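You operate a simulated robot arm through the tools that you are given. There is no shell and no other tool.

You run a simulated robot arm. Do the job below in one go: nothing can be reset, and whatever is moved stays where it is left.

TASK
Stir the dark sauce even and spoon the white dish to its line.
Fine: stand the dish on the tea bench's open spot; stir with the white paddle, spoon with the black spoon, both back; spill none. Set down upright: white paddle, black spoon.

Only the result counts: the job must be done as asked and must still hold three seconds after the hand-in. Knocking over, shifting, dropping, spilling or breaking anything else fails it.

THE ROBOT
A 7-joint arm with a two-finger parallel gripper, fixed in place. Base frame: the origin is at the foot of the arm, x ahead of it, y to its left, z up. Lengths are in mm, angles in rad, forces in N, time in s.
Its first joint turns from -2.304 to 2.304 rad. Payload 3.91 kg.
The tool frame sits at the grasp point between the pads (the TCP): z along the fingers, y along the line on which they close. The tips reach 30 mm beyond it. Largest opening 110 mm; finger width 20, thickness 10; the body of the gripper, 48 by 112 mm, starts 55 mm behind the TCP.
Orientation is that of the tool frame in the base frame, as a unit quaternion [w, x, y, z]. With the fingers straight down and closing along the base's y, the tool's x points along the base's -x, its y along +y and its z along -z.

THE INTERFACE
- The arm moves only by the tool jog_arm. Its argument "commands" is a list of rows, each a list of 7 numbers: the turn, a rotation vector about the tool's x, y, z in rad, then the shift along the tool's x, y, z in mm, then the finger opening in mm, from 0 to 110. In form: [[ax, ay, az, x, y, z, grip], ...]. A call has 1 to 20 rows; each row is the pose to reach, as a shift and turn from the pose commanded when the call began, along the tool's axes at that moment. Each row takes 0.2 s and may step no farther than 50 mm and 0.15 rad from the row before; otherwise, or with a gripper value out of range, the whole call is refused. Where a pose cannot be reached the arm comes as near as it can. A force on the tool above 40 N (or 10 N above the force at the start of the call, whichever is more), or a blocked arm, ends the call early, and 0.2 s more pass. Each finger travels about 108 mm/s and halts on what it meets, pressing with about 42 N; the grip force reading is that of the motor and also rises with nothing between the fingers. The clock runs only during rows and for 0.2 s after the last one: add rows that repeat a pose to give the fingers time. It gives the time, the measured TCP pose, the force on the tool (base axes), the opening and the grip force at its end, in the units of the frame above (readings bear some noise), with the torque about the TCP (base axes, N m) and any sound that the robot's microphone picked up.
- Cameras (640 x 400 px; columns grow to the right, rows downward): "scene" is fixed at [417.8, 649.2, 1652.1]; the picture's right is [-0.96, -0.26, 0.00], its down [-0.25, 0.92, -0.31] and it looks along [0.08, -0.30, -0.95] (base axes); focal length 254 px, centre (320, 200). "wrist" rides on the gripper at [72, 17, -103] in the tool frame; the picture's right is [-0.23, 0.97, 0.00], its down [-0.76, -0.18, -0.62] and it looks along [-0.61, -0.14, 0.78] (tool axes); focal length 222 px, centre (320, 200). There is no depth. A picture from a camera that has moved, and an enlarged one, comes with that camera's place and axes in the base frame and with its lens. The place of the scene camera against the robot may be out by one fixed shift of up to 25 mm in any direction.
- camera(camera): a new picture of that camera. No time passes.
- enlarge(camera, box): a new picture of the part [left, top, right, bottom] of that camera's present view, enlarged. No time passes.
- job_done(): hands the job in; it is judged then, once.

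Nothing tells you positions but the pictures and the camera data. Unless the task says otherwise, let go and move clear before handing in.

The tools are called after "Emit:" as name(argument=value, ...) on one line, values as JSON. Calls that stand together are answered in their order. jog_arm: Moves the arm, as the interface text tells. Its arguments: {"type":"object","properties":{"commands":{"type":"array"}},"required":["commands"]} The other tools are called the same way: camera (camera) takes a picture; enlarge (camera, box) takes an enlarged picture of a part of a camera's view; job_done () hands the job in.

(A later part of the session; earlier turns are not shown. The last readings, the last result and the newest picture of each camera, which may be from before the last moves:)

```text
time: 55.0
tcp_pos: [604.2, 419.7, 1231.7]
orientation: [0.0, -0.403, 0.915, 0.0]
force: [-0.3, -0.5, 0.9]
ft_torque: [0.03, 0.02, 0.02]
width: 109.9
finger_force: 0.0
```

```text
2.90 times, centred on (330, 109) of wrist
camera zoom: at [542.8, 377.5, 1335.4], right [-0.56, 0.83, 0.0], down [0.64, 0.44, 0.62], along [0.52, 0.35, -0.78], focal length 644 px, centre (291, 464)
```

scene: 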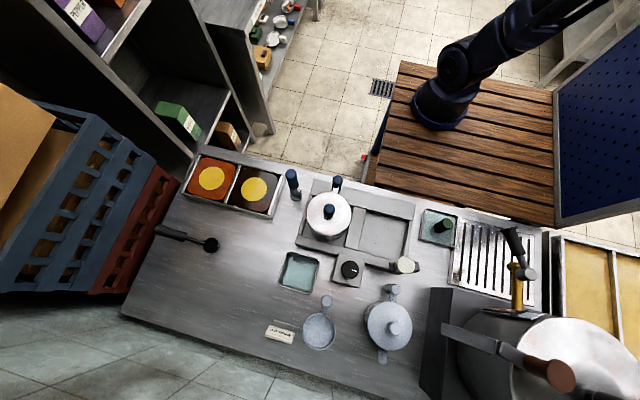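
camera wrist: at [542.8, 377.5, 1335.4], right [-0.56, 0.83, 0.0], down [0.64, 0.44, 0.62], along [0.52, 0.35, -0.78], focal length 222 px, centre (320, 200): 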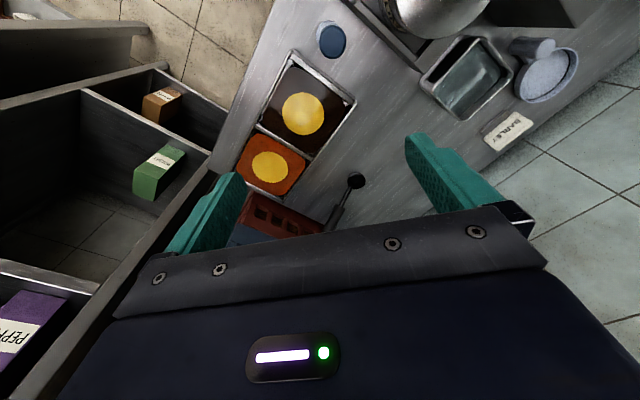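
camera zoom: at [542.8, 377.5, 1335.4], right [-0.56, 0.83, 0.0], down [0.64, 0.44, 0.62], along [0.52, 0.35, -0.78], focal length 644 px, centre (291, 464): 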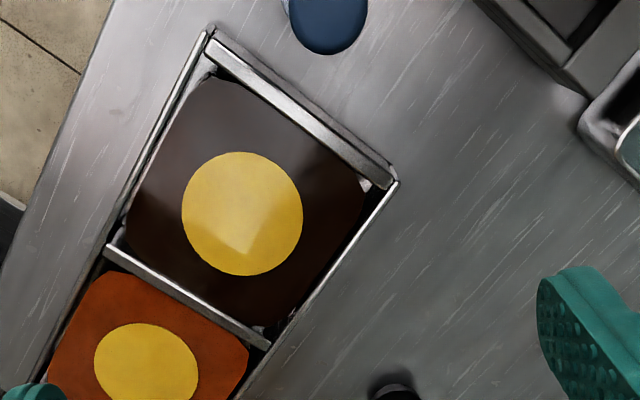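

The dark sauce tray, the paddle (top at about (550, 397, 1027)) and the black spoon are all in view. I'll go closer over the spoon to measure it and the tray.

Emit:
jog_arm(commands=[[0, 0, 0, -31, 3, 20, 110], [0, 0, 0, -62, 6, 40, 110], [0, 0, 0, -94, 9, 60, 110], [0, 0, 0, -125, 11.4, 80, 110]])

Emit:
camera(camera="wrist")

Emit:
enlarge(camera="wrist", box=[240, 30, 440, 155])

Emit:
enlarge(camera="wrist", box=[120, 0, 320, 125])

Emit:
enlarge(camera="wrist", box=[400, 0, 640, 150])

```text
time: 56.0
tcp_pos: [681.0, 520.4, 1148.8]
orientation: [0.001, -0.404, 0.915, 0.0]
force: [-0.3, -0.4, 1.0]
ft_torque: [0.01, -0.02, 0.01]
width: 110.1
finger_force: 0.2
```

```text
taken
camera wrist: at [619.1, 478.0, 1252.8], right [-0.57, 0.82, 0.0], down [0.64, 0.44, 0.62], along [0.52, 0.35, -0.78], focal length 222 px, centre (320, 200)
```

wrist: 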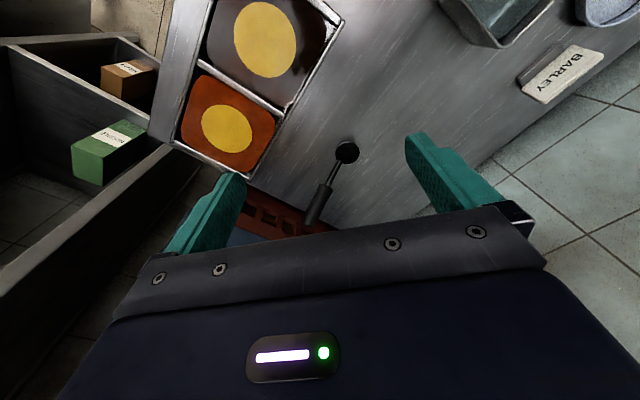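

```text
3.20 times, centred on (340, 92) of wrist
camera zoom: at [619.1, 478.0, 1252.8], right [-0.57, 0.82, 0.0], down [0.64, 0.44, 0.62], along [0.52, 0.35, -0.78], focal length 711 px, centre (256, 544)
```

zoom: 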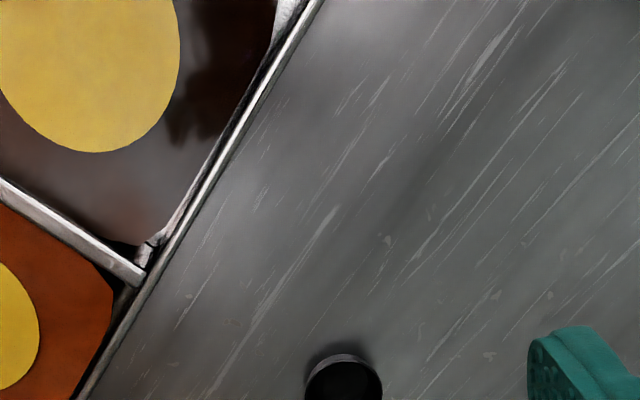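

```text
3.20 times, centred on (220, 62) of wrist
camera zoom: at [619.1, 478.0, 1252.8], right [-0.57, 0.82, 0.0], down [0.64, 0.44, 0.62], along [0.52, 0.35, -0.78], focal length 711 px, centre (640, 640)
```

zoom: 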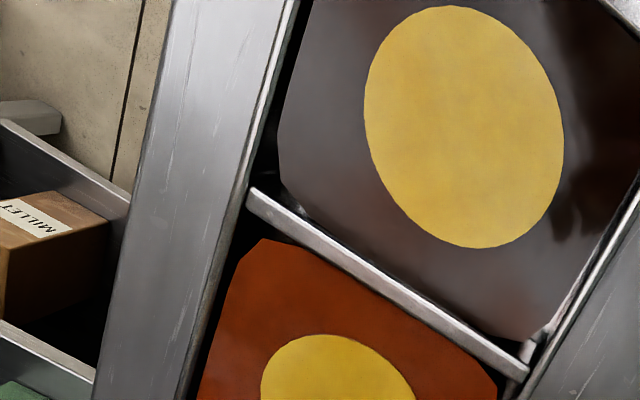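

```text
2.67 times, centred on (520, 75) of wrist
camera zoom: at [619.1, 478.0, 1252.8], right [-0.57, 0.82, 0.0], down [0.64, 0.44, 0.62], along [0.52, 0.35, -0.78], focal length 592 px, centre (-213, 533)
```

zoom: 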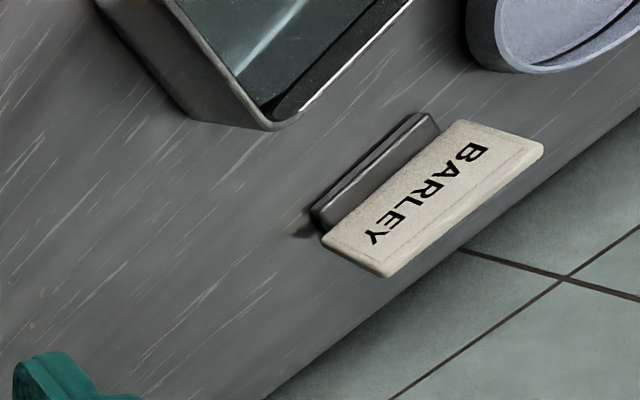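

Now I'll go over to the white enamel dish near the BARLEY sign to inspect its interior and line.

Emit:
jog_arm(commands=[[0, 0, -0.08, 13, 32.7, 0, 110], [0, 0, -0.16, 26, 65.4, 0, 110], [0, 0, -0.24, 39, 98.1, 0, 110], [0, 0, -0.33, 52, 130.8, 0, 110], [0, 0, -0.41, 65, 163.5, 0, 110], [0, 0, -0.49, 78, 196.2, 10, 110], [0, 0, -0.57, 91, 229, 35, 110], [0, 0, -0.66, 104, 261.7, 60, 110], [0, 0, -0.74, 116.6, 294.4, 85, 110]])

Emit:
camera(camera="wrist")

Emit:
enlarge(camera="wrist", box=[260, 80, 420, 180])

```text
time: 58.0
tcp_pos: [381.9, 631.1, 1065.5]
orientation: [0.001, 0.708, -0.706, 0.0]
force: [0.4, 0.3, 1.2]
ft_torque: [0.01, 0.08, 0.06]
width: 110.0
finger_force: 0.0
```

```text
taken
camera wrist: at [365.0, 558.6, 1168.5], right [-0.97, 0.23, 0.0], down [0.18, 0.76, 0.62], along [0.14, 0.61, -0.78], focal length 222 px, centre (320, 200)
```

wrist: 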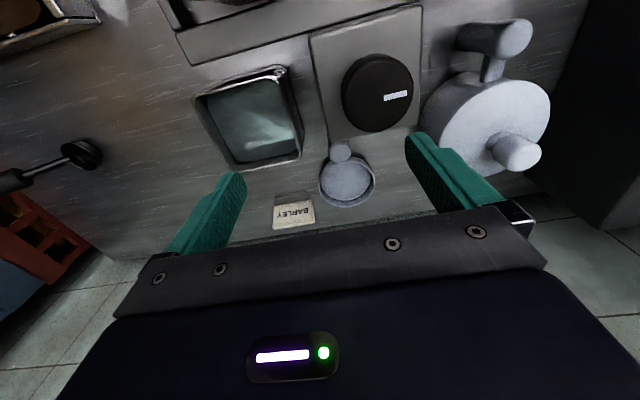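

```text
4.00 times, centred on (340, 130) of wrist
camera zoom: at [365.0, 558.6, 1168.5], right [-0.97, 0.23, 0.0], down [0.18, 0.76, 0.62], along [0.14, 0.61, -0.78], focal length 888 px, centre (240, 480)
```

zoom: 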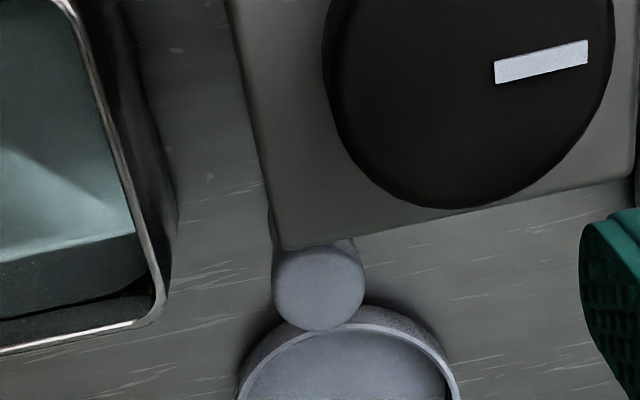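

Emit:
enlarge(camera="wrist", box=[300, 135, 396, 215])

Emit:
enlarge(camera="scene", box=[300, 305, 340, 355])

```text
5.00 times, centred on (348, 175) of wrist
camera zoom: at [365.0, 558.6, 1168.5], right [-0.97, 0.23, 0.0], down [0.18, 0.76, 0.62], along [0.14, 0.61, -0.78], focal length 1111 px, centre (180, 325)
```

zoom: 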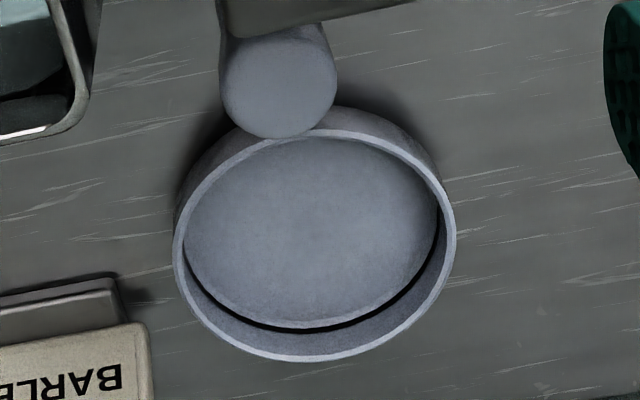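

```text
8.00 times, centred on (320, 330) of scene
camera zoom: at [417.8, 649.2, 1652.1], right [-0.96, -0.26, 0.0], down [-0.25, 0.92, -0.31], along [0.08, -0.3, -0.95], focal length 2028 px, centre (320, -840)
```

zoom: 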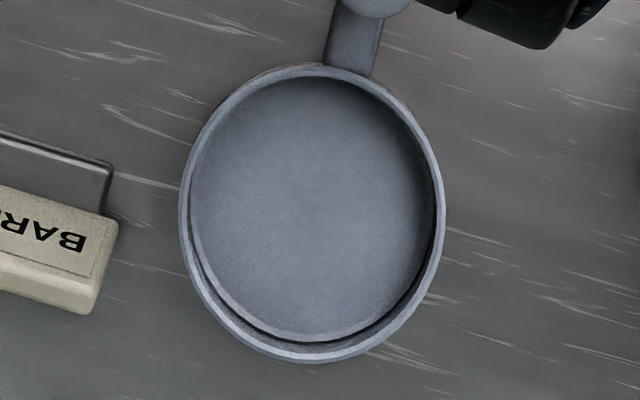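

The dish has a black fill line round its inner wall, so this is the white dish. Now I need to find the "open spot" on the tea bench, so I'll scan the bench top for any marking.

Emit:
enlarge(camera="scene", box=[120, 210, 280, 310])

Emit:
enlarge(camera="scene", box=[200, 270, 360, 370])

Emit:
enlarge(camera="scene", box=[330, 190, 450, 265])

Emit:
enlarge(camera="scene", box=[310, 320, 470, 400])

Emit:
enlarge(camera="scene", box=[420, 210, 560, 300])

```text
4.00 times, centred on (200, 260) of scene
camera zoom: at [417.8, 649.2, 1652.1], right [-0.96, -0.26, 0.0], down [-0.25, 0.92, -0.31], along [0.08, -0.3, -0.95], focal length 1014 px, centre (800, -40)
```

zoom: 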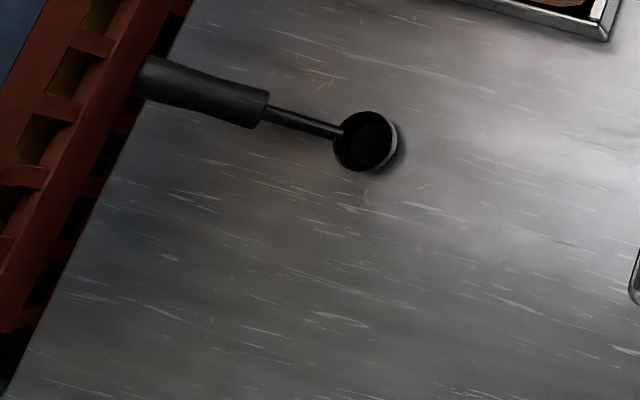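

```text
4.00 times, centred on (280, 320) of scene
camera zoom: at [417.8, 649.2, 1652.1], right [-0.96, -0.26, 0.0], down [-0.25, 0.92, -0.31], along [0.08, -0.3, -0.95], focal length 1014 px, centre (480, -280)
```

zoom: 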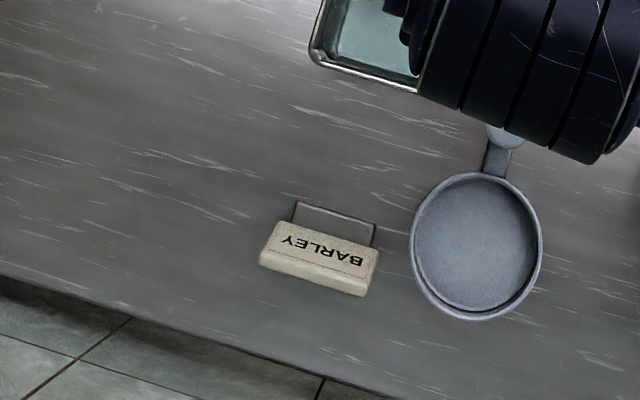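

```text
5.33 times, centred on (390, 228) of scene
camera zoom: at [417.8, 649.2, 1652.1], right [-0.96, -0.26, 0.0], down [-0.25, 0.92, -0.31], along [0.08, -0.3, -0.95], focal length 1352 px, centre (-53, 53)
```

zoom: 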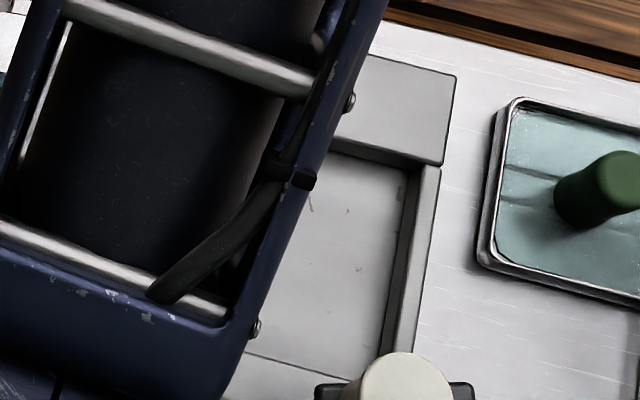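

```text
4.00 times, centred on (390, 360) of scene
camera zoom: at [417.8, 649.2, 1652.1], right [-0.96, -0.26, 0.0], down [-0.25, 0.92, -0.31], along [0.08, -0.3, -0.95], focal length 1014 px, centre (40, -440)
```

zoom: 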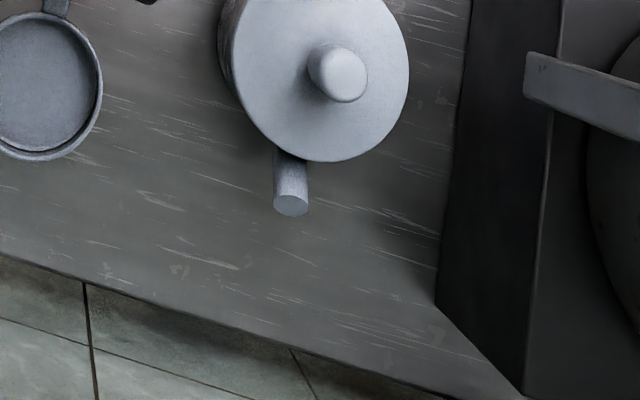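

```text
4.44 times, centred on (490, 255) of scene
camera zoom: at [417.8, 649.2, 1652.1], right [-0.96, -0.26, 0.0], down [-0.25, 0.92, -0.31], along [0.08, -0.3, -0.95], focal length 1127 px, centre (-436, -44)
```

zoom: 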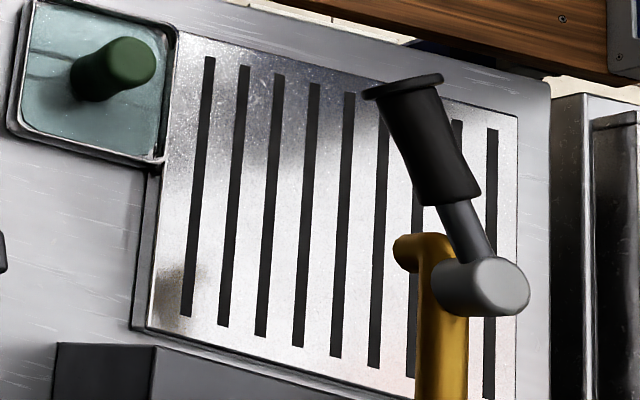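

The fill line is there but no spot is marked; the only large clear area on the tea bench is between the sauce tray, the spoon, the water tray and the BARLEY sign. I'll look at the dish from a side angle to measure the handle and rim.

Emit:
jog_arm(commands=[[0, 0, -0.131, -1, -12, -2, 110], [0, 0, -0.262, -2, -24, -4, 110], [0, 0, -0.393, -4, -37, -6, 110], [0, 0, -0.524, -5, -49, -8, 110], [0, 0, -0.655, -6, -61, -10, 110], [0, 0, -0.785, -8, -73, -12, 110], [0, 0, -0.916, -9, -86, -14, 110], [0, 0, -1.047, -10, -98, -15, 110]])

Emit:
camera(camera="wrist")

Emit:
enlarge(camera="wrist", box=[240, 60, 400, 160])

Emit:
enlarge(camera="wrist", box=[0, 0, 240, 150])

```text
time: 59.8
tcp_pos: [482.7, 641.0, 1078.7]
orientation: [0.0, 0.966, -0.258, 0.001]
force: [-0.1, 0.5, -0.1]
ft_torque: [0.01, 0.02, 0.03]
width: 110.2
finger_force: 0.1
```

```text
taken
camera wrist: at [535.8, 590.5, 1182.4], right [-0.68, -0.73, 0.0], down [-0.57, 0.53, 0.62], along [-0.46, 0.42, -0.78], focal length 222 px, centre (320, 200)
```

wrist: 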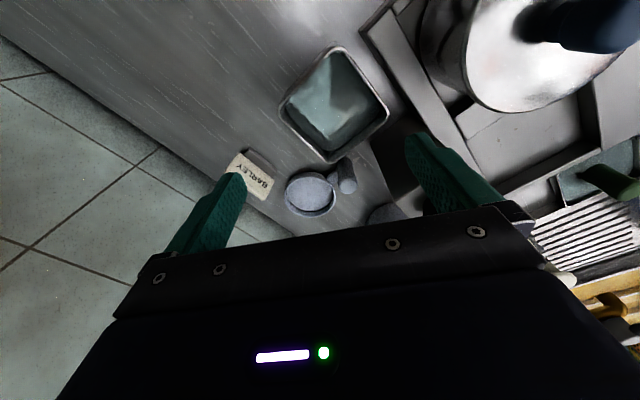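

```text
4.00 times, centred on (320, 110) of wrist
camera zoom: at [535.8, 590.5, 1182.4], right [-0.68, -0.73, 0.0], down [-0.57, 0.53, 0.62], along [-0.46, 0.42, -0.78], focal length 888 px, centre (320, 560)
```

zoom: 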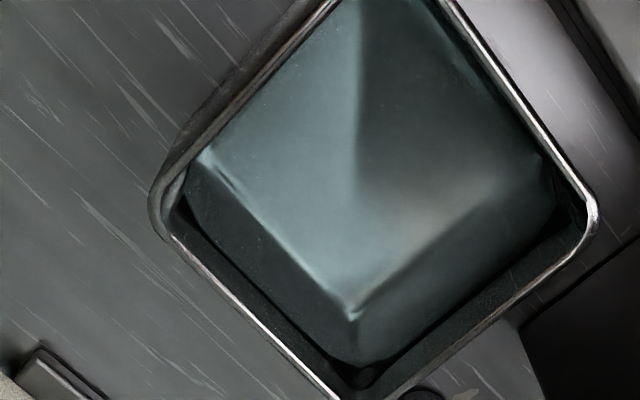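

```text
2.67 times, centred on (120, 75) of wrist
camera zoom: at [535.8, 590.5, 1182.4], right [-0.68, -0.73, 0.0], down [-0.57, 0.53, 0.62], along [-0.46, 0.42, -0.78], focal length 592 px, centre (853, 533)
```

zoom: 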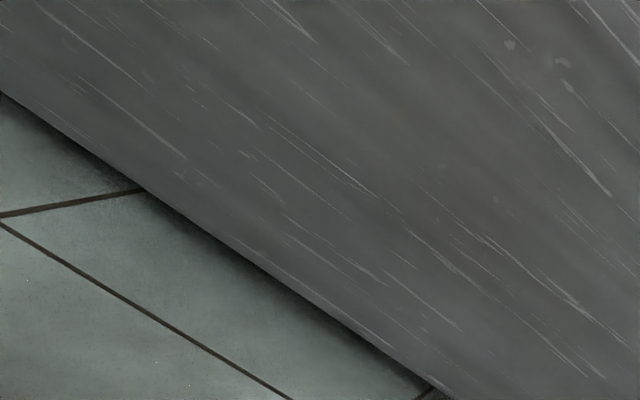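

Emit:
enlarge(camera="wrist", box=[270, 145, 374, 225])

Emit:
enlarge(camera="wrist", box=[160, 0, 320, 100])

```text
5.00 times, centred on (322, 185) of wrist
camera zoom: at [535.8, 590.5, 1182.4], right [-0.68, -0.73, 0.0], down [-0.57, 0.53, 0.62], along [-0.46, 0.42, -0.78], focal length 1111 px, centre (310, 275)
```

zoom: 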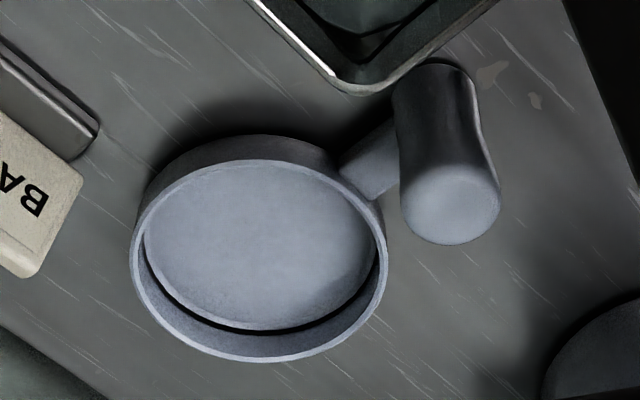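

```text
4.00 times, centred on (240, 50) of wrist
camera zoom: at [535.8, 590.5, 1182.4], right [-0.68, -0.73, 0.0], down [-0.57, 0.53, 0.62], along [-0.46, 0.42, -0.78], focal length 888 px, centre (640, 800)
```

zoom: 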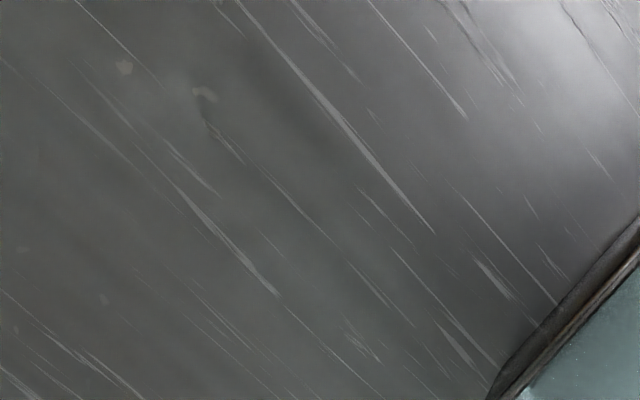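

The dish is a shallow enamel pan (centre about (367, 772)), with a vertical handle at about (369, 690) reaching z≈915 and a black line round its wall. I'll rotate the hand so the camera side faces away from the tall dial column and go above the handle.

Emit:
jog_arm(commands=[[0, 0, -0.131, -10.3, 1.2, 0, 100], [0, 0, -0.262, -20.5, 2.4, 0, 90], [0, 0, -0.393, -30.8, 3.6, 0, 80], [0, 0, -0.524, -41, 4.8, 0, 70], [0, 0, -0.655, -51.3, 6, 0, 70], [0, 0, -0.785, -61.6, 7.1, 0, 70], [0, 0, -0.916, -71.9, 8.3, 0, 70], [0, 0, -1.047, -82.1, 9.5, 0, 70], [0, 0, -1.178, -92.4, 10.7, 0, 70], [0, 0, -1.309, -102.7, 11.9, 0, 70], [0, 0, -1.44, -113, 13.1, 0, 70], [0, 0, -1.571, -123.2, 14.3, 0, 70]])

Emit:
camera(camera="wrist")

Emit:
camera(camera="scene")

```text
time: 62.4
tcp_pos: [366.1, 692.3, 1081.1]
orientation: [-0.001, 0.866, 0.501, 0.0]
force: [-0.1, -0.8, -1.0]
ft_torque: [-0.02, 0.08, 0.01]
width: 69.9
finger_force: 0.0
```

```text
taken
camera wrist: at [416.7, 746.7, 1183.7], right [0.73, -0.68, 0.0], down [-0.53, -0.57, 0.62], along [-0.43, -0.46, -0.78], focal length 222 px, centre (320, 200)
```

wrist: 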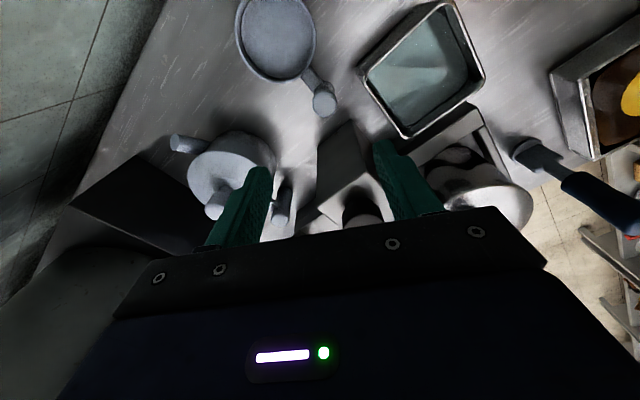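

```text
taken
```

scene: 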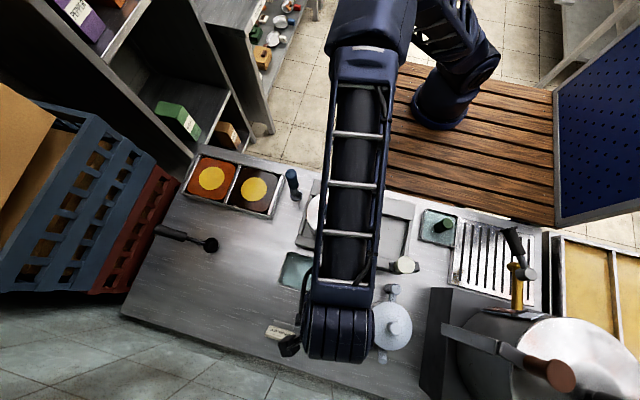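

Emit:
enlarge(camera="wrist", box=[220, 0, 380, 100])

Emit:
enlarge(camera="wrist", box=[260, 70, 420, 170])

```text
4.00 times, centred on (300, 50) of wrist
camera zoom: at [416.7, 746.7, 1183.7], right [0.73, -0.68, 0.0], down [-0.53, -0.57, 0.62], along [-0.43, -0.46, -0.78], focal length 888 px, centre (400, 800)
```

zoom: 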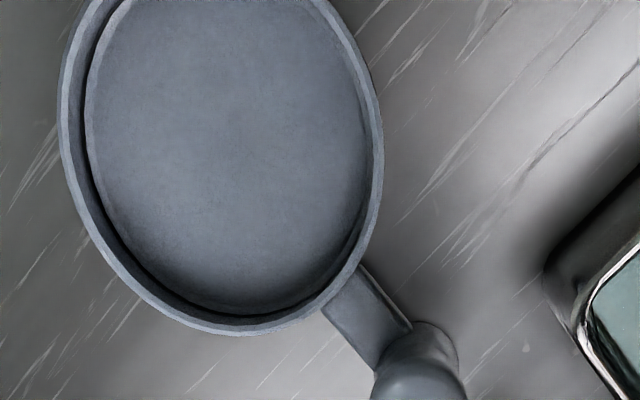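

```text
4.00 times, centred on (340, 120) of wrist
camera zoom: at [416.7, 746.7, 1183.7], right [0.73, -0.68, 0.0], down [-0.53, -0.57, 0.62], along [-0.43, -0.46, -0.78], focal length 888 px, centre (240, 520)
```

zoom: 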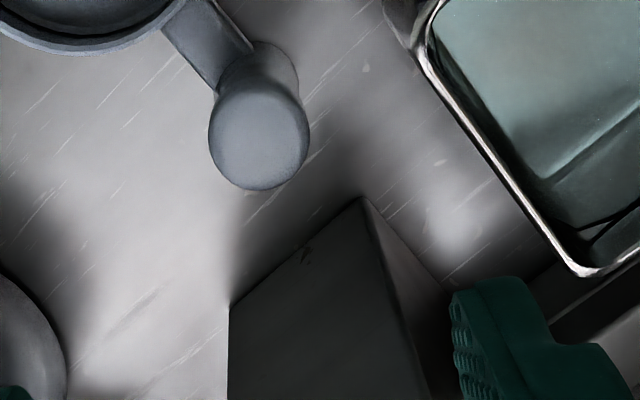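

The handle top measures at about (369, 688, 913), with the column corner and water tray close by, so I'll narrow the opening to 50 mm and descend in two stages.

Emit:
jog_arm(commands=[[0, 0, 0, -0.5, 1.5, 35, 50], [0, 0, 0, -1, 3, 70, 50], [0, 0, 0, -1.4, 4.2, 105, 50], [0, 0, 0, -1.4, 4.2, 140, 50]])

Emit:
camera(camera="wrist")

Emit:
enlarge(camera="wrist", box=[220, 60, 460, 210])

```text
time: 63.4
tcp_pos: [368.7, 688.9, 939.4]
orientation: [-0.001, 0.866, 0.5, 0.001]
force: [-0.7, -0.4, -0.1]
ft_torque: [-0.01, -0.02, -0.01]
width: 49.9
finger_force: 0.0
```

```text
taken
camera wrist: at [418.6, 743.8, 1043.6], right [0.73, -0.68, 0.0], down [-0.53, -0.57, 0.62], along [-0.43, -0.45, -0.78], focal length 222 px, centre (320, 200)
```

wrist: 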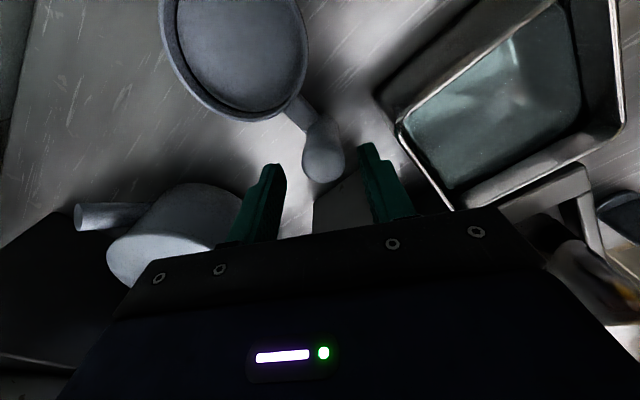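

```text
2.67 times, centred on (340, 135) of wrist
camera zoom: at [418.6, 743.8, 1043.6], right [0.73, -0.68, 0.0], down [-0.53, -0.57, 0.62], along [-0.43, -0.45, -0.78], focal length 592 px, centre (267, 373)
```

zoom: 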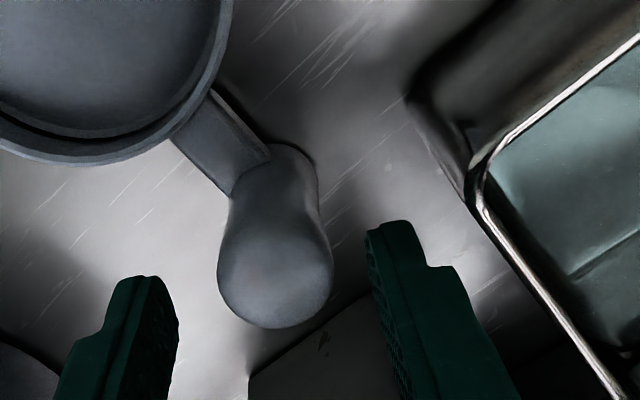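

The handle sits centred between the fingers. I'll descend to TCP z≈895 and close gently.

Emit:
jog_arm(commands=[[0, 0, 0, 0, 0, 15, 50], [0, 0, 0, 0, 0, 30, 50], [0, 0, 0, 0, 0, 45, 50], [0, 0, 0, 0, 0, 45, 50]])

Emit:
jog_arm(commands=[[0, 0, 0, 0, 0, 0, 40], [0, 0, 0, 0, 0, 0, 30], [0, 0, 0, 0, 0, 0, 20], [0, 0, 0, 0, 0, 0, 15], [0, 0, 0, 0, 0, 0, 15]])

Emit:
camera(camera="wrist")

```text
time: 64.4
tcp_pos: [370.5, 687.9, 892.8]
orientation: [0.0, 0.866, 0.501, 0.0]
force: [0.4, 0.4, -0.2]
ft_torque: [0.02, -0.04, -0.02]
width: 50.2
finger_force: 0.1
```

```text
time: 65.6
tcp_pos: [370.9, 687.0, 893.6]
orientation: [0.0, 0.866, 0.5, 0.0]
force: [-0.2, 0.2, 0.2]
ft_torque: [-0.09, -0.07, -0.01]
width: 28.3
finger_force: 42.2
```

```text
taken
camera wrist: at [421.2, 742.1, 997.7], right [0.73, -0.68, 0.0], down [-0.53, -0.57, 0.62], along [-0.43, -0.46, -0.78], focal length 222 px, centre (320, 200)
```

wrist: 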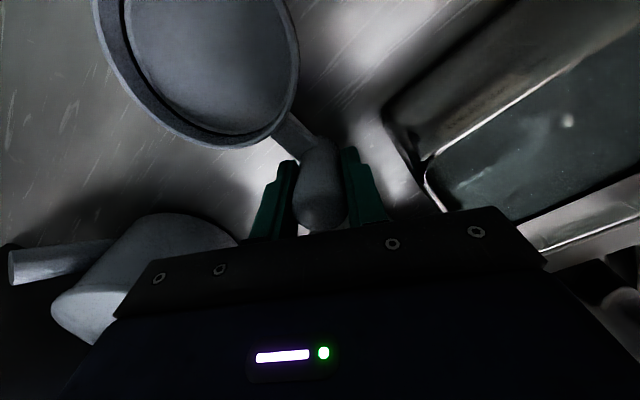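

The grip holds at 28 mm on the handle. I'll lift the dish straight up slowly and check it hangs level.

Emit:
jog_arm(commands=[[0, 0, 0, 0, 0, -8, 15], [0, 0, 0, 0, 0, -20, 15], [0, 0, 0, 0, 0, -40, 15], [0, 0, 0, 0, 0, -60, 15], [0, 0, 0, 0, 0, -80, 15], [0, 0, 0, 0, 0, -100, 15], [0, 0, 0, 0, 0, -120, 15]])

Emit:
camera(camera="wrist")

Emit:
camera(camera="scene")

```text
time: 67.2
tcp_pos: [370.3, 687.4, 1012.7]
orientation: [0.0, 0.866, 0.5, -0.001]
force: [0.4, -0.7, -2.4]
ft_torque: [-0.13, 0.02, -0.02]
width: 27.7
finger_force: 42.3
```

```text
taken
camera wrist: at [420.5, 742.6, 1116.8], right [0.73, -0.68, 0.0], down [-0.53, -0.57, 0.62], along [-0.43, -0.46, -0.78], focal length 222 px, centre (320, 200)
```

wrist: 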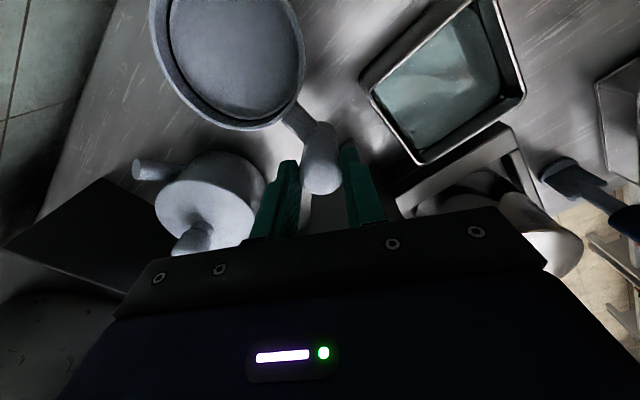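

```text
taken
```

scene: 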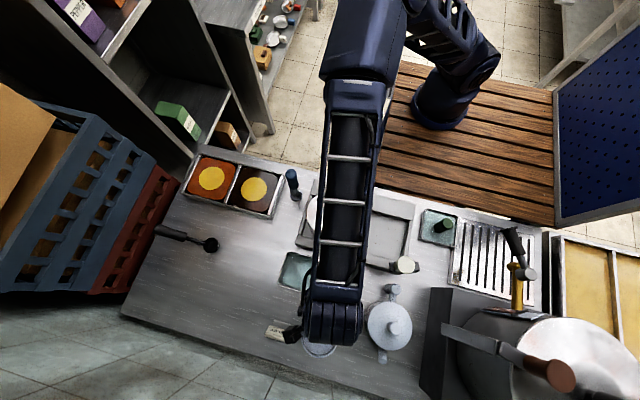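

The dish is up; I'll zoom in to check whether it slipped or tilted in the grip.

Emit:
enlarge(camera="wrist", box=[140, 0, 400, 210])

Emit:
enlarge(camera="scene", box=[260, 280, 420, 380])

```text
1.90 times, centred on (270, 105) of wrist
camera zoom: at [420.5, 742.6, 1116.8], right [0.73, -0.68, 0.0], down [-0.53, -0.57, 0.62], along [-0.43, -0.46, -0.78], focal length 423 px, centre (415, 381)
```

zoom: 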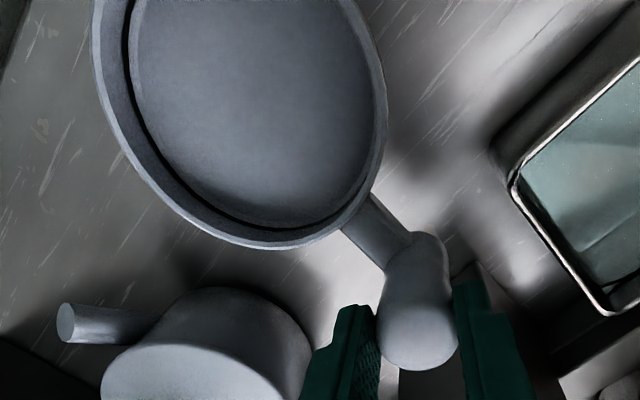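

```text
4.00 times, centred on (340, 330) of scene
camera zoom: at [417.8, 649.2, 1652.1], right [-0.96, -0.26, 0.0], down [-0.25, 0.92, -0.31], along [0.08, -0.3, -0.95], focal length 1014 px, centre (240, -320)
```

zoom: 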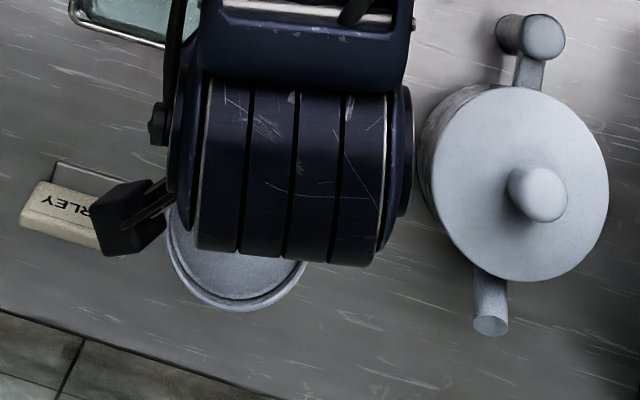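

The dish seems to have slipped down about 25 mm in the grip. I'll hold still briefly and check whether it's still slipping.

Emit:
jog_arm(commands=[[0, 0, 0, 0, 0, 0, 5]])

Emit:
camera(camera="wrist")

```text
time: 67.6
tcp_pos: [370.9, 688.0, 1012.4]
orientation: [0.0, 0.865, 0.501, 0.0]
force: [0.5, -0.7, -1.0]
ft_torque: [-0.14, 0.02, -0.02]
width: 28.0
finger_force: 41.7
```

```text
taken
camera wrist: at [420.5, 742.4, 1116.9], right [0.73, -0.68, 0.0], down [-0.53, -0.57, 0.62], along [-0.43, -0.45, -0.78], focal length 222 px, centre (320, 200)
```

wrist: 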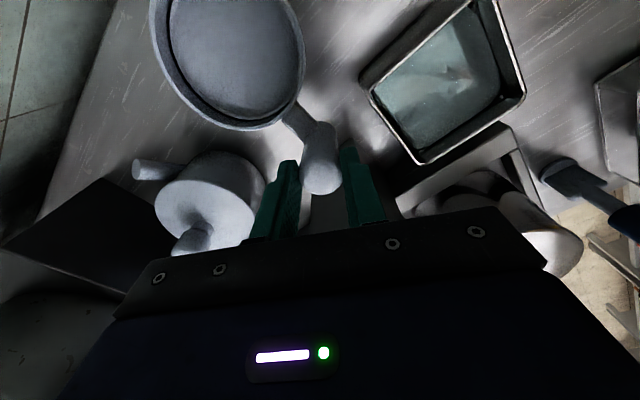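

It's holding steady now, so I'll carry the dish slowly over to the clear area, turning it about 30° to stay within the wrist's range.

Emit:
jog_arm(commands=[[0, 0, 0.01, 0.6, 4.3, 0, 5], [0, 0, 0.031, 1.9, 13, 0, 5], [0, 0, 0.063, 3.9, 25.9, 0, 5], [0, 0, 0.099, 6.1, 41, 0, 5], [0, 0, 0.141, 8.7, 58.3, 0, 5], [0, 0, 0.183, 11.2, 75.6, 0, 5], [0, 0, 0.225, 13.8, 92.9, 0, 5], [0, 0, 0.267, 16.4, 110.2, 0, 5], [0, 0, 0.309, 18.9, 127.4, 0, 5], [0, 0, 0.351, 21.5, 144.7, 0, 5], [0, 0, 0.393, 24.1, 162, 0, 5], [0, 0, 0.429, 26.3, 177.1, 0, 5], [0, 0, 0.466, 28.6, 192.2, 0, 5], [0, 0, 0.492, 30.2, 203, 0, 5], [0, 0, 0.513, 31.5, 211.7, 0, 5], [0, 0, 0.5236, 32.1, 216, 0, 5], [0, 0, 0.5236, 32.1, 216, 0, 5]])

Emit:
camera(camera="wrist")

Emit:
camera(camera="scene")

```text
time: 71.2
tcp_pos: [573.2, 608.7, 1015.1]
orientation: [0.0, 0.966, 0.259, 0.0]
force: [0.1, 0.0, -2.2]
ft_torque: [-0.09, 0.06, 0.0]
width: 27.8
finger_force: 42.3
```

```text
taken
camera wrist: at [644.5, 631.0, 1118.0], right [0.29, -0.96, 0.0], down [-0.75, -0.23, 0.62], along [-0.6, -0.18, -0.78], focal length 222 px, centre (320, 200)
```

wrist: 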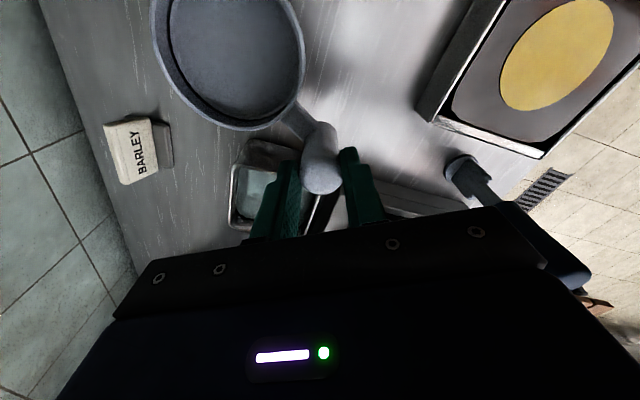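

```text
taken
```

scene: 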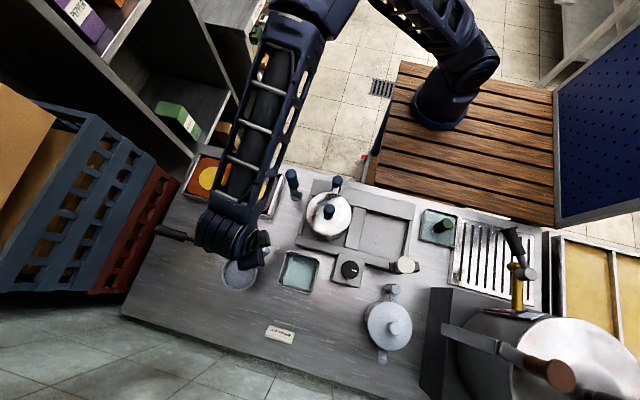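

The dish hangs over the clear area. I'll lower it most of the way, then creep down watching the force.

Emit:
jog_arm(commands=[[0, 0, 0, 0, 0, 5, 5], [0, 0, 0, 0, 0, 15, 5], [0, 0, 0, 0, 0, 30, 5], [0, 0, 0, 0, 0, 45, 5], [0, 0, 0, 0, 0, 60, 5], [0, 0, 0, 0, 0, 70, 5], [0, 0, 0, 0, 0, 75, 5]])

Emit:
enlarge(camera="scene", box=[180, 210, 300, 310])

Emit:
camera(camera="wrist")

```text
time: 72.8
tcp_pos: [573.1, 608.7, 938.1]
orientation: [0.001, 0.966, 0.259, 0.0]
force: [-0.6, 0.0, -2.3]
ft_torque: [-0.13, 0.08, 0.01]
width: 27.8
finger_force: 41.7
```

```text
4.00 times, centred on (240, 260) of scene
camera zoom: at [417.8, 649.2, 1652.1], right [-0.96, -0.26, 0.0], down [-0.25, 0.92, -0.31], along [0.08, -0.3, -0.95], focal length 1014 px, centre (640, -40)
```

zoom: 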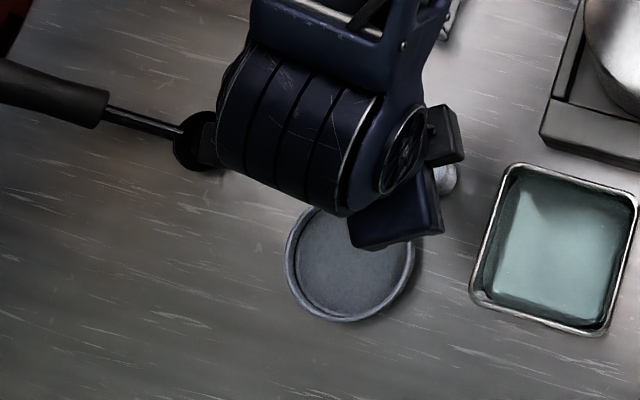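

```text
taken
camera wrist: at [644.8, 631.4, 1042.5], right [0.29, -0.96, 0.0], down [-0.75, -0.23, 0.62], along [-0.6, -0.18, -0.78], focal length 222 px, centre (320, 200)
```

wrist: 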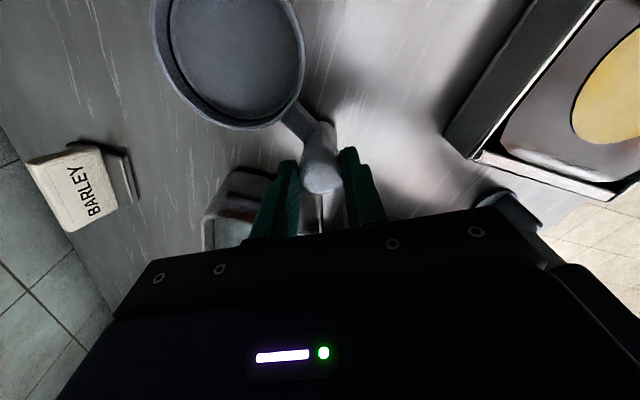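

Emit:
jog_arm(commands=[[0, 0, 0, 0, 0, 3, 5], [0, 0, 0, 0, 0, 6, 5], [0, 0, 0, 0, 0, 9, 5]])

Emit:
jog_arm(commands=[[0, 0, 0, 0, 0, 2, 5], [0, 0, 0, 0, 0, 3, 5]])

Emit:
jog_arm(commands=[[0, 0, 0, 0, 0, 1.5, 5], [0, 0, 0, 0, 0, 3, 5]])

```text
time: 73.6
tcp_pos: [573.6, 610.4, 931.0]
orientation: [-0.001, 0.966, 0.259, 0.001]
force: [-2.1, -2.9, 16.4]
ft_torque: [0.04, -0.56, 0.0]
width: 28.0
finger_force: 42.3
```

```text
time: 74.2
tcp_pos: [573.1, 608.5, 930.0]
orientation: [-0.001, 0.966, 0.258, 0.002]
force: [0.1, 7.5, 36.2]
ft_torque: [0.54, 0.14, -0.05]
width: 27.7
finger_force: 42.7
```

```text
time: 74.8
tcp_pos: [571.9, 609.6, 926.8]
orientation: [-0.001, 0.966, 0.259, 0.0]
force: [0.5, 13.1, 36.0]
ft_torque: [0.72, 0.24, -0.06]
width: 27.6
finger_force: 42.1
```

Contact came a bit sooner than expected and I pressed too far; I'll ease up to relieve the force before opening.

Emit:
jog_arm(commands=[[0, 0, 0, 0, 0, -1.5, 5], [0, 0, 0, 0, 0, -3, 5]])

Emit:
camera(camera="wrist")

```text
time: 75.4
tcp_pos: [574.5, 607.3, 926.6]
orientation: [0.002, 0.966, 0.259, -0.001]
force: [2.5, 3.7, 10.4]
ft_torque: [0.77, -0.35, 0.0]
width: 27.7
finger_force: 42.0
```

```text
taken
camera wrist: at [643.8, 628.8, 1029.5], right [0.29, -0.96, 0.0], down [-0.75, -0.23, 0.62], along [-0.6, -0.18, -0.78], focal length 222 px, centre (320, 200)
```

wrist: 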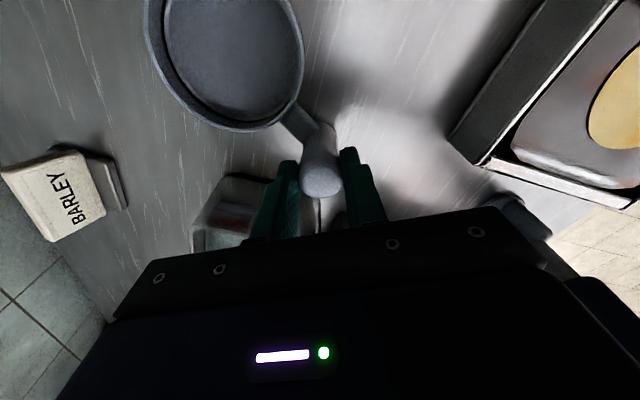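

Emit:
jog_arm(commands=[[0, 0, 0, 0, 0, -1, 5]])

Emit:
jog_arm(commands=[[0, 0, 0, 0, 0, 0, 30], [0, 0, 0, 0, 0, 0, 36], [0, 0, 0, 0, 0, 0, 42], [0, 0, 0, 0, 0, 0, 50]])

Emit:
camera(camera="wrist")

```text
time: 75.8
tcp_pos: [571.8, 605.6, 926.9]
orientation: [0.001, 0.966, 0.26, -0.002]
force: [-0.4, -0.3, -2.1]
ft_torque: [-0.16, 0.07, 0.01]
width: 27.7
finger_force: 42.1
```

```text
time: 76.8
tcp_pos: [573.5, 607.1, 928.3]
orientation: [0.0, 0.966, 0.259, 0.0]
force: [-0.4, 0.3, -0.4]
ft_torque: [0.03, 0.03, -0.03]
width: 50.1
finger_force: 0.1
```

```text
taken
camera wrist: at [643.2, 629.7, 1031.9], right [0.29, -0.96, 0.0], down [-0.75, -0.23, 0.62], along [-0.6, -0.18, -0.78], focal length 222 px, centre (320, 200)
```

wrist: 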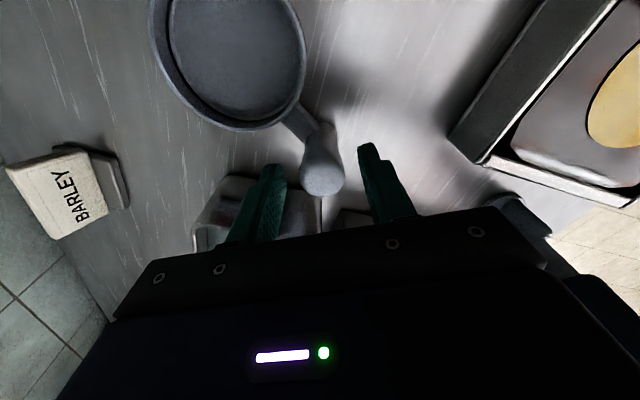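

Released and standing. I'll rise clear and check where the dish stands.

Emit:
jog_arm(commands=[[0, 0, 0, 0, 0, -10, 50], [0, 0, 0, 0, 0, -30, 50], [0, 0, 0, 0, 0, -70, 60], [0, 0, 0, 0, 0, -115, 70], [0, 0, 0, 0, 0, -160, 90]])

Emit:
camera(camera="wrist")

Emit:
camera(camera="scene")

Emit:
enlarge(camera="scene", box=[180, 210, 340, 310])

```text
time: 78.0
tcp_pos: [572.4, 611.4, 1088.1]
orientation: [-0.001, 0.966, 0.258, 0.0]
force: [1.1, 0.2, -0.3]
ft_torque: [0.0, -0.02, 0.02]
width: 89.9
finger_force: 0.1
```

```text
taken
camera wrist: at [643.5, 632.7, 1191.3], right [0.29, -0.96, 0.0], down [-0.75, -0.23, 0.62], along [-0.6, -0.18, -0.78], focal length 222 px, centre (320, 200)
```

wrist: 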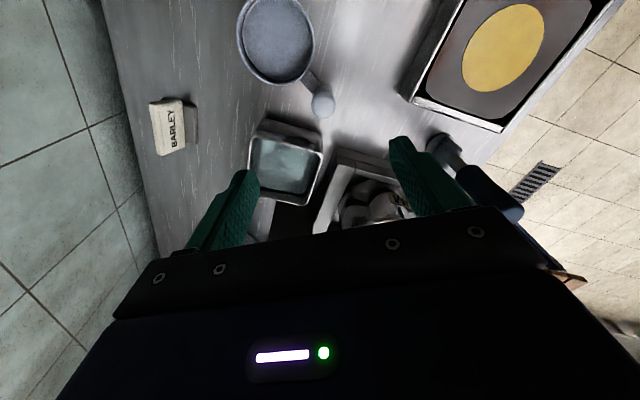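

```text
taken
```

scene: 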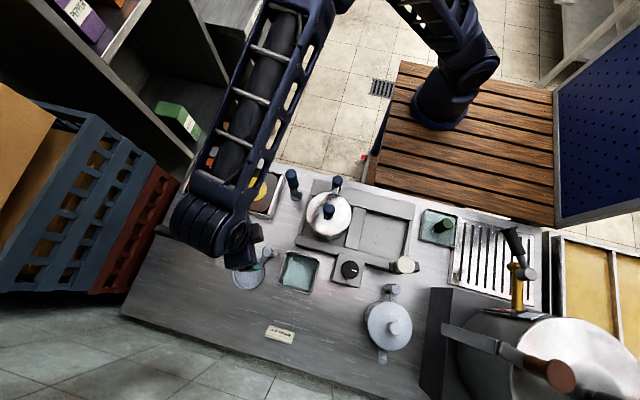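

```text
4.00 times, centred on (260, 260) of scene
camera zoom: at [417.8, 649.2, 1652.1], right [-0.96, -0.26, 0.0], down [-0.25, 0.92, -0.31], along [0.08, -0.3, -0.95], focal length 1014 px, centre (560, -40)
```

zoom: 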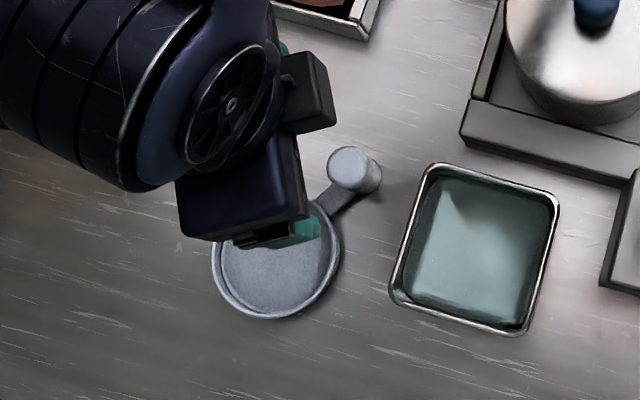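

The dish now stands at about (605, 685) in the clear area. Next is the paddle: I'll rise, unwind the wrist and go look at the paddle from close above.

Emit:
jog_arm(commands=[[0, 0, 0.1423, 0, 0, -16, 90], [0, 0, 0.2846, 0, 0, -32, 90], [0, 0, 0.4269, 0, 0, -48, 90], [0, 0, 0.5692, 0, 0, -62, 90], [0, 0, 0.7115, -11.6, 13.6, -62, 90], [0, 0, 0.8538, -23.1, 27.2, -62, 90], [0, 0, 0.9961, -34.7, 40.8, -62, 90], [0, 0, 1.1384, -46.3, 54.4, -62, 90], [0, 0, 1.2807, -57.8, 68, -62, 90], [0, 0, 1.423, -69.4, 81.6, -62, 90], [0, 0, 1.5653, -81, 95.2, -62, 90], [0, 0, 1.7076, -92.6, 108.9, -62, 90], [0, 0, 1.8499, -104.1, 122.5, -62, 90], [0, 0, 1.9922, -115.7, 136.1, -62, 90], [0, 0, 2.1345, -127.3, 149.7, -62, 90], [0, 0, 2.2768, -138.8, 163.3, -62, 90], [0, 0, 2.4191, -150.4, 176.9, -62, 90], [0, 0, 2.5614, -162, 190.5, -58, 90], [0, 0, 2.7037, -173.5, 204.1, -50, 90], [0, 0, 2.845, -185.1, 217.7, -42, 90]])

Emit:
camera(camera="wrist")

Emit:
enlarge(camera="wrist", box=[260, 80, 420, 180])

Emit:
enlarge(camera="wrist", box=[120, 60, 320, 185])

```text
time: 82.2
tcp_pos: [519.6, 325.2, 1130.9]
orientation: [0.0, -0.397, 0.918, 0.0]
force: [0.8, 0.7, 0.8]
ft_torque: [0.0, 0.0, -0.01]
width: 90.0
finger_force: 0.1
```

```text
taken
camera wrist: at [457.7, 284.3, 1233.8], right [-0.56, 0.83, 0.0], down [0.65, 0.43, 0.62], along [0.52, 0.35, -0.78], focal length 222 px, centre (320, 200)
```

wrist: 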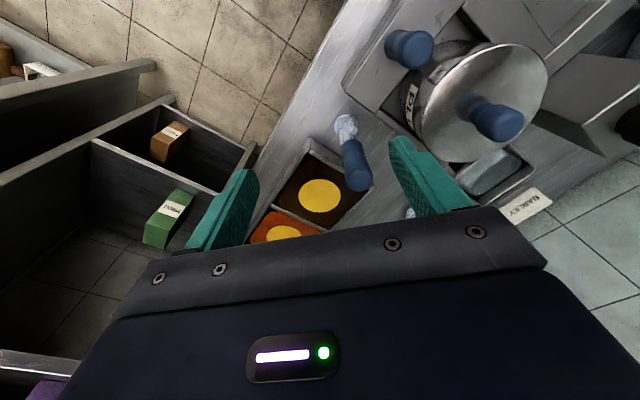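

```text
4.00 times, centred on (340, 130) of wrist
camera zoom: at [457.7, 284.3, 1233.8], right [-0.56, 0.83, 0.0], down [0.65, 0.43, 0.62], along [0.52, 0.35, -0.78], focal length 888 px, centre (240, 480)
```

zoom: 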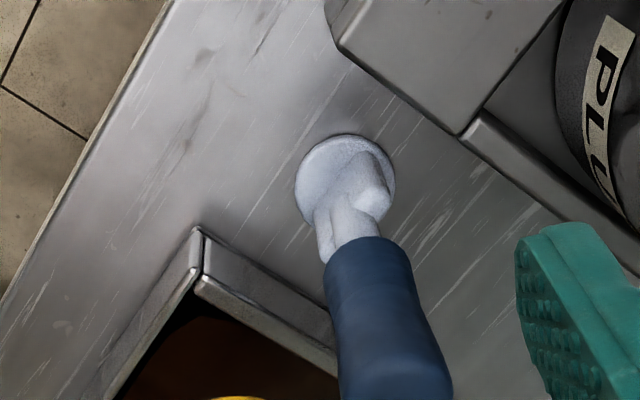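

```text
3.20 times, centred on (220, 122) of wrist
camera zoom: at [457.7, 284.3, 1233.8], right [-0.56, 0.83, 0.0], down [0.65, 0.43, 0.62], along [0.52, 0.35, -0.78], focal length 711 px, centre (640, 448)
```

zoom: 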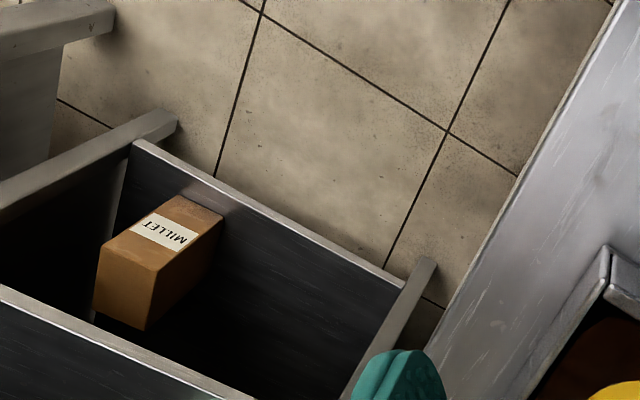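

Emit:
enlarge(camera="wrist", box=[280, 105, 440, 205])

Emit:
enlarge(camera="wrist", box=[370, 0, 530, 100])

```text
4.00 times, centred on (360, 155) of wrist
camera zoom: at [457.7, 284.3, 1233.8], right [-0.56, 0.83, 0.0], down [0.65, 0.43, 0.62], along [0.52, 0.35, -0.78], focal length 888 px, centre (160, 380)
```

zoom: 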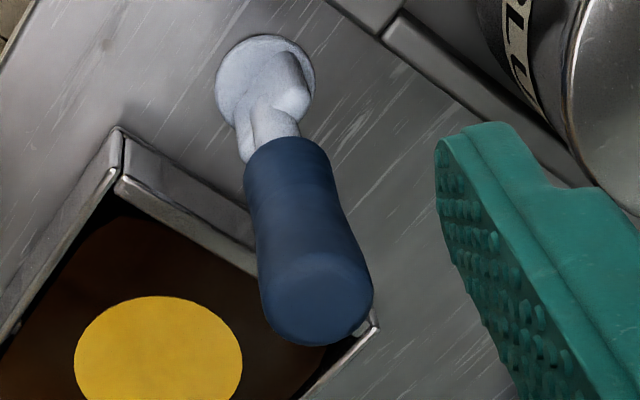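

```text
4.00 times, centred on (450, 50) of wrist
camera zoom: at [457.7, 284.3, 1233.8], right [-0.56, 0.83, 0.0], down [0.65, 0.43, 0.62], along [0.52, 0.35, -0.78], focal length 888 px, centre (-200, 800)
```

zoom: 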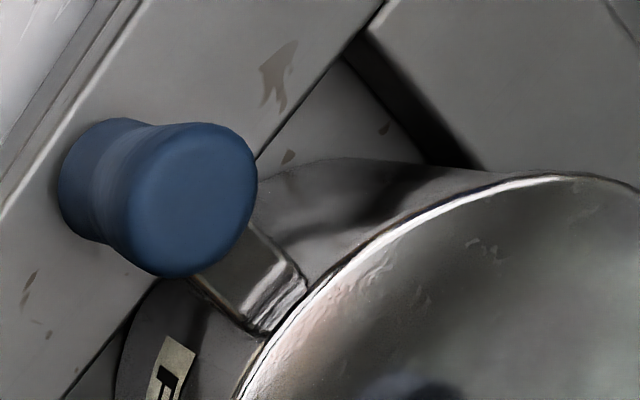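

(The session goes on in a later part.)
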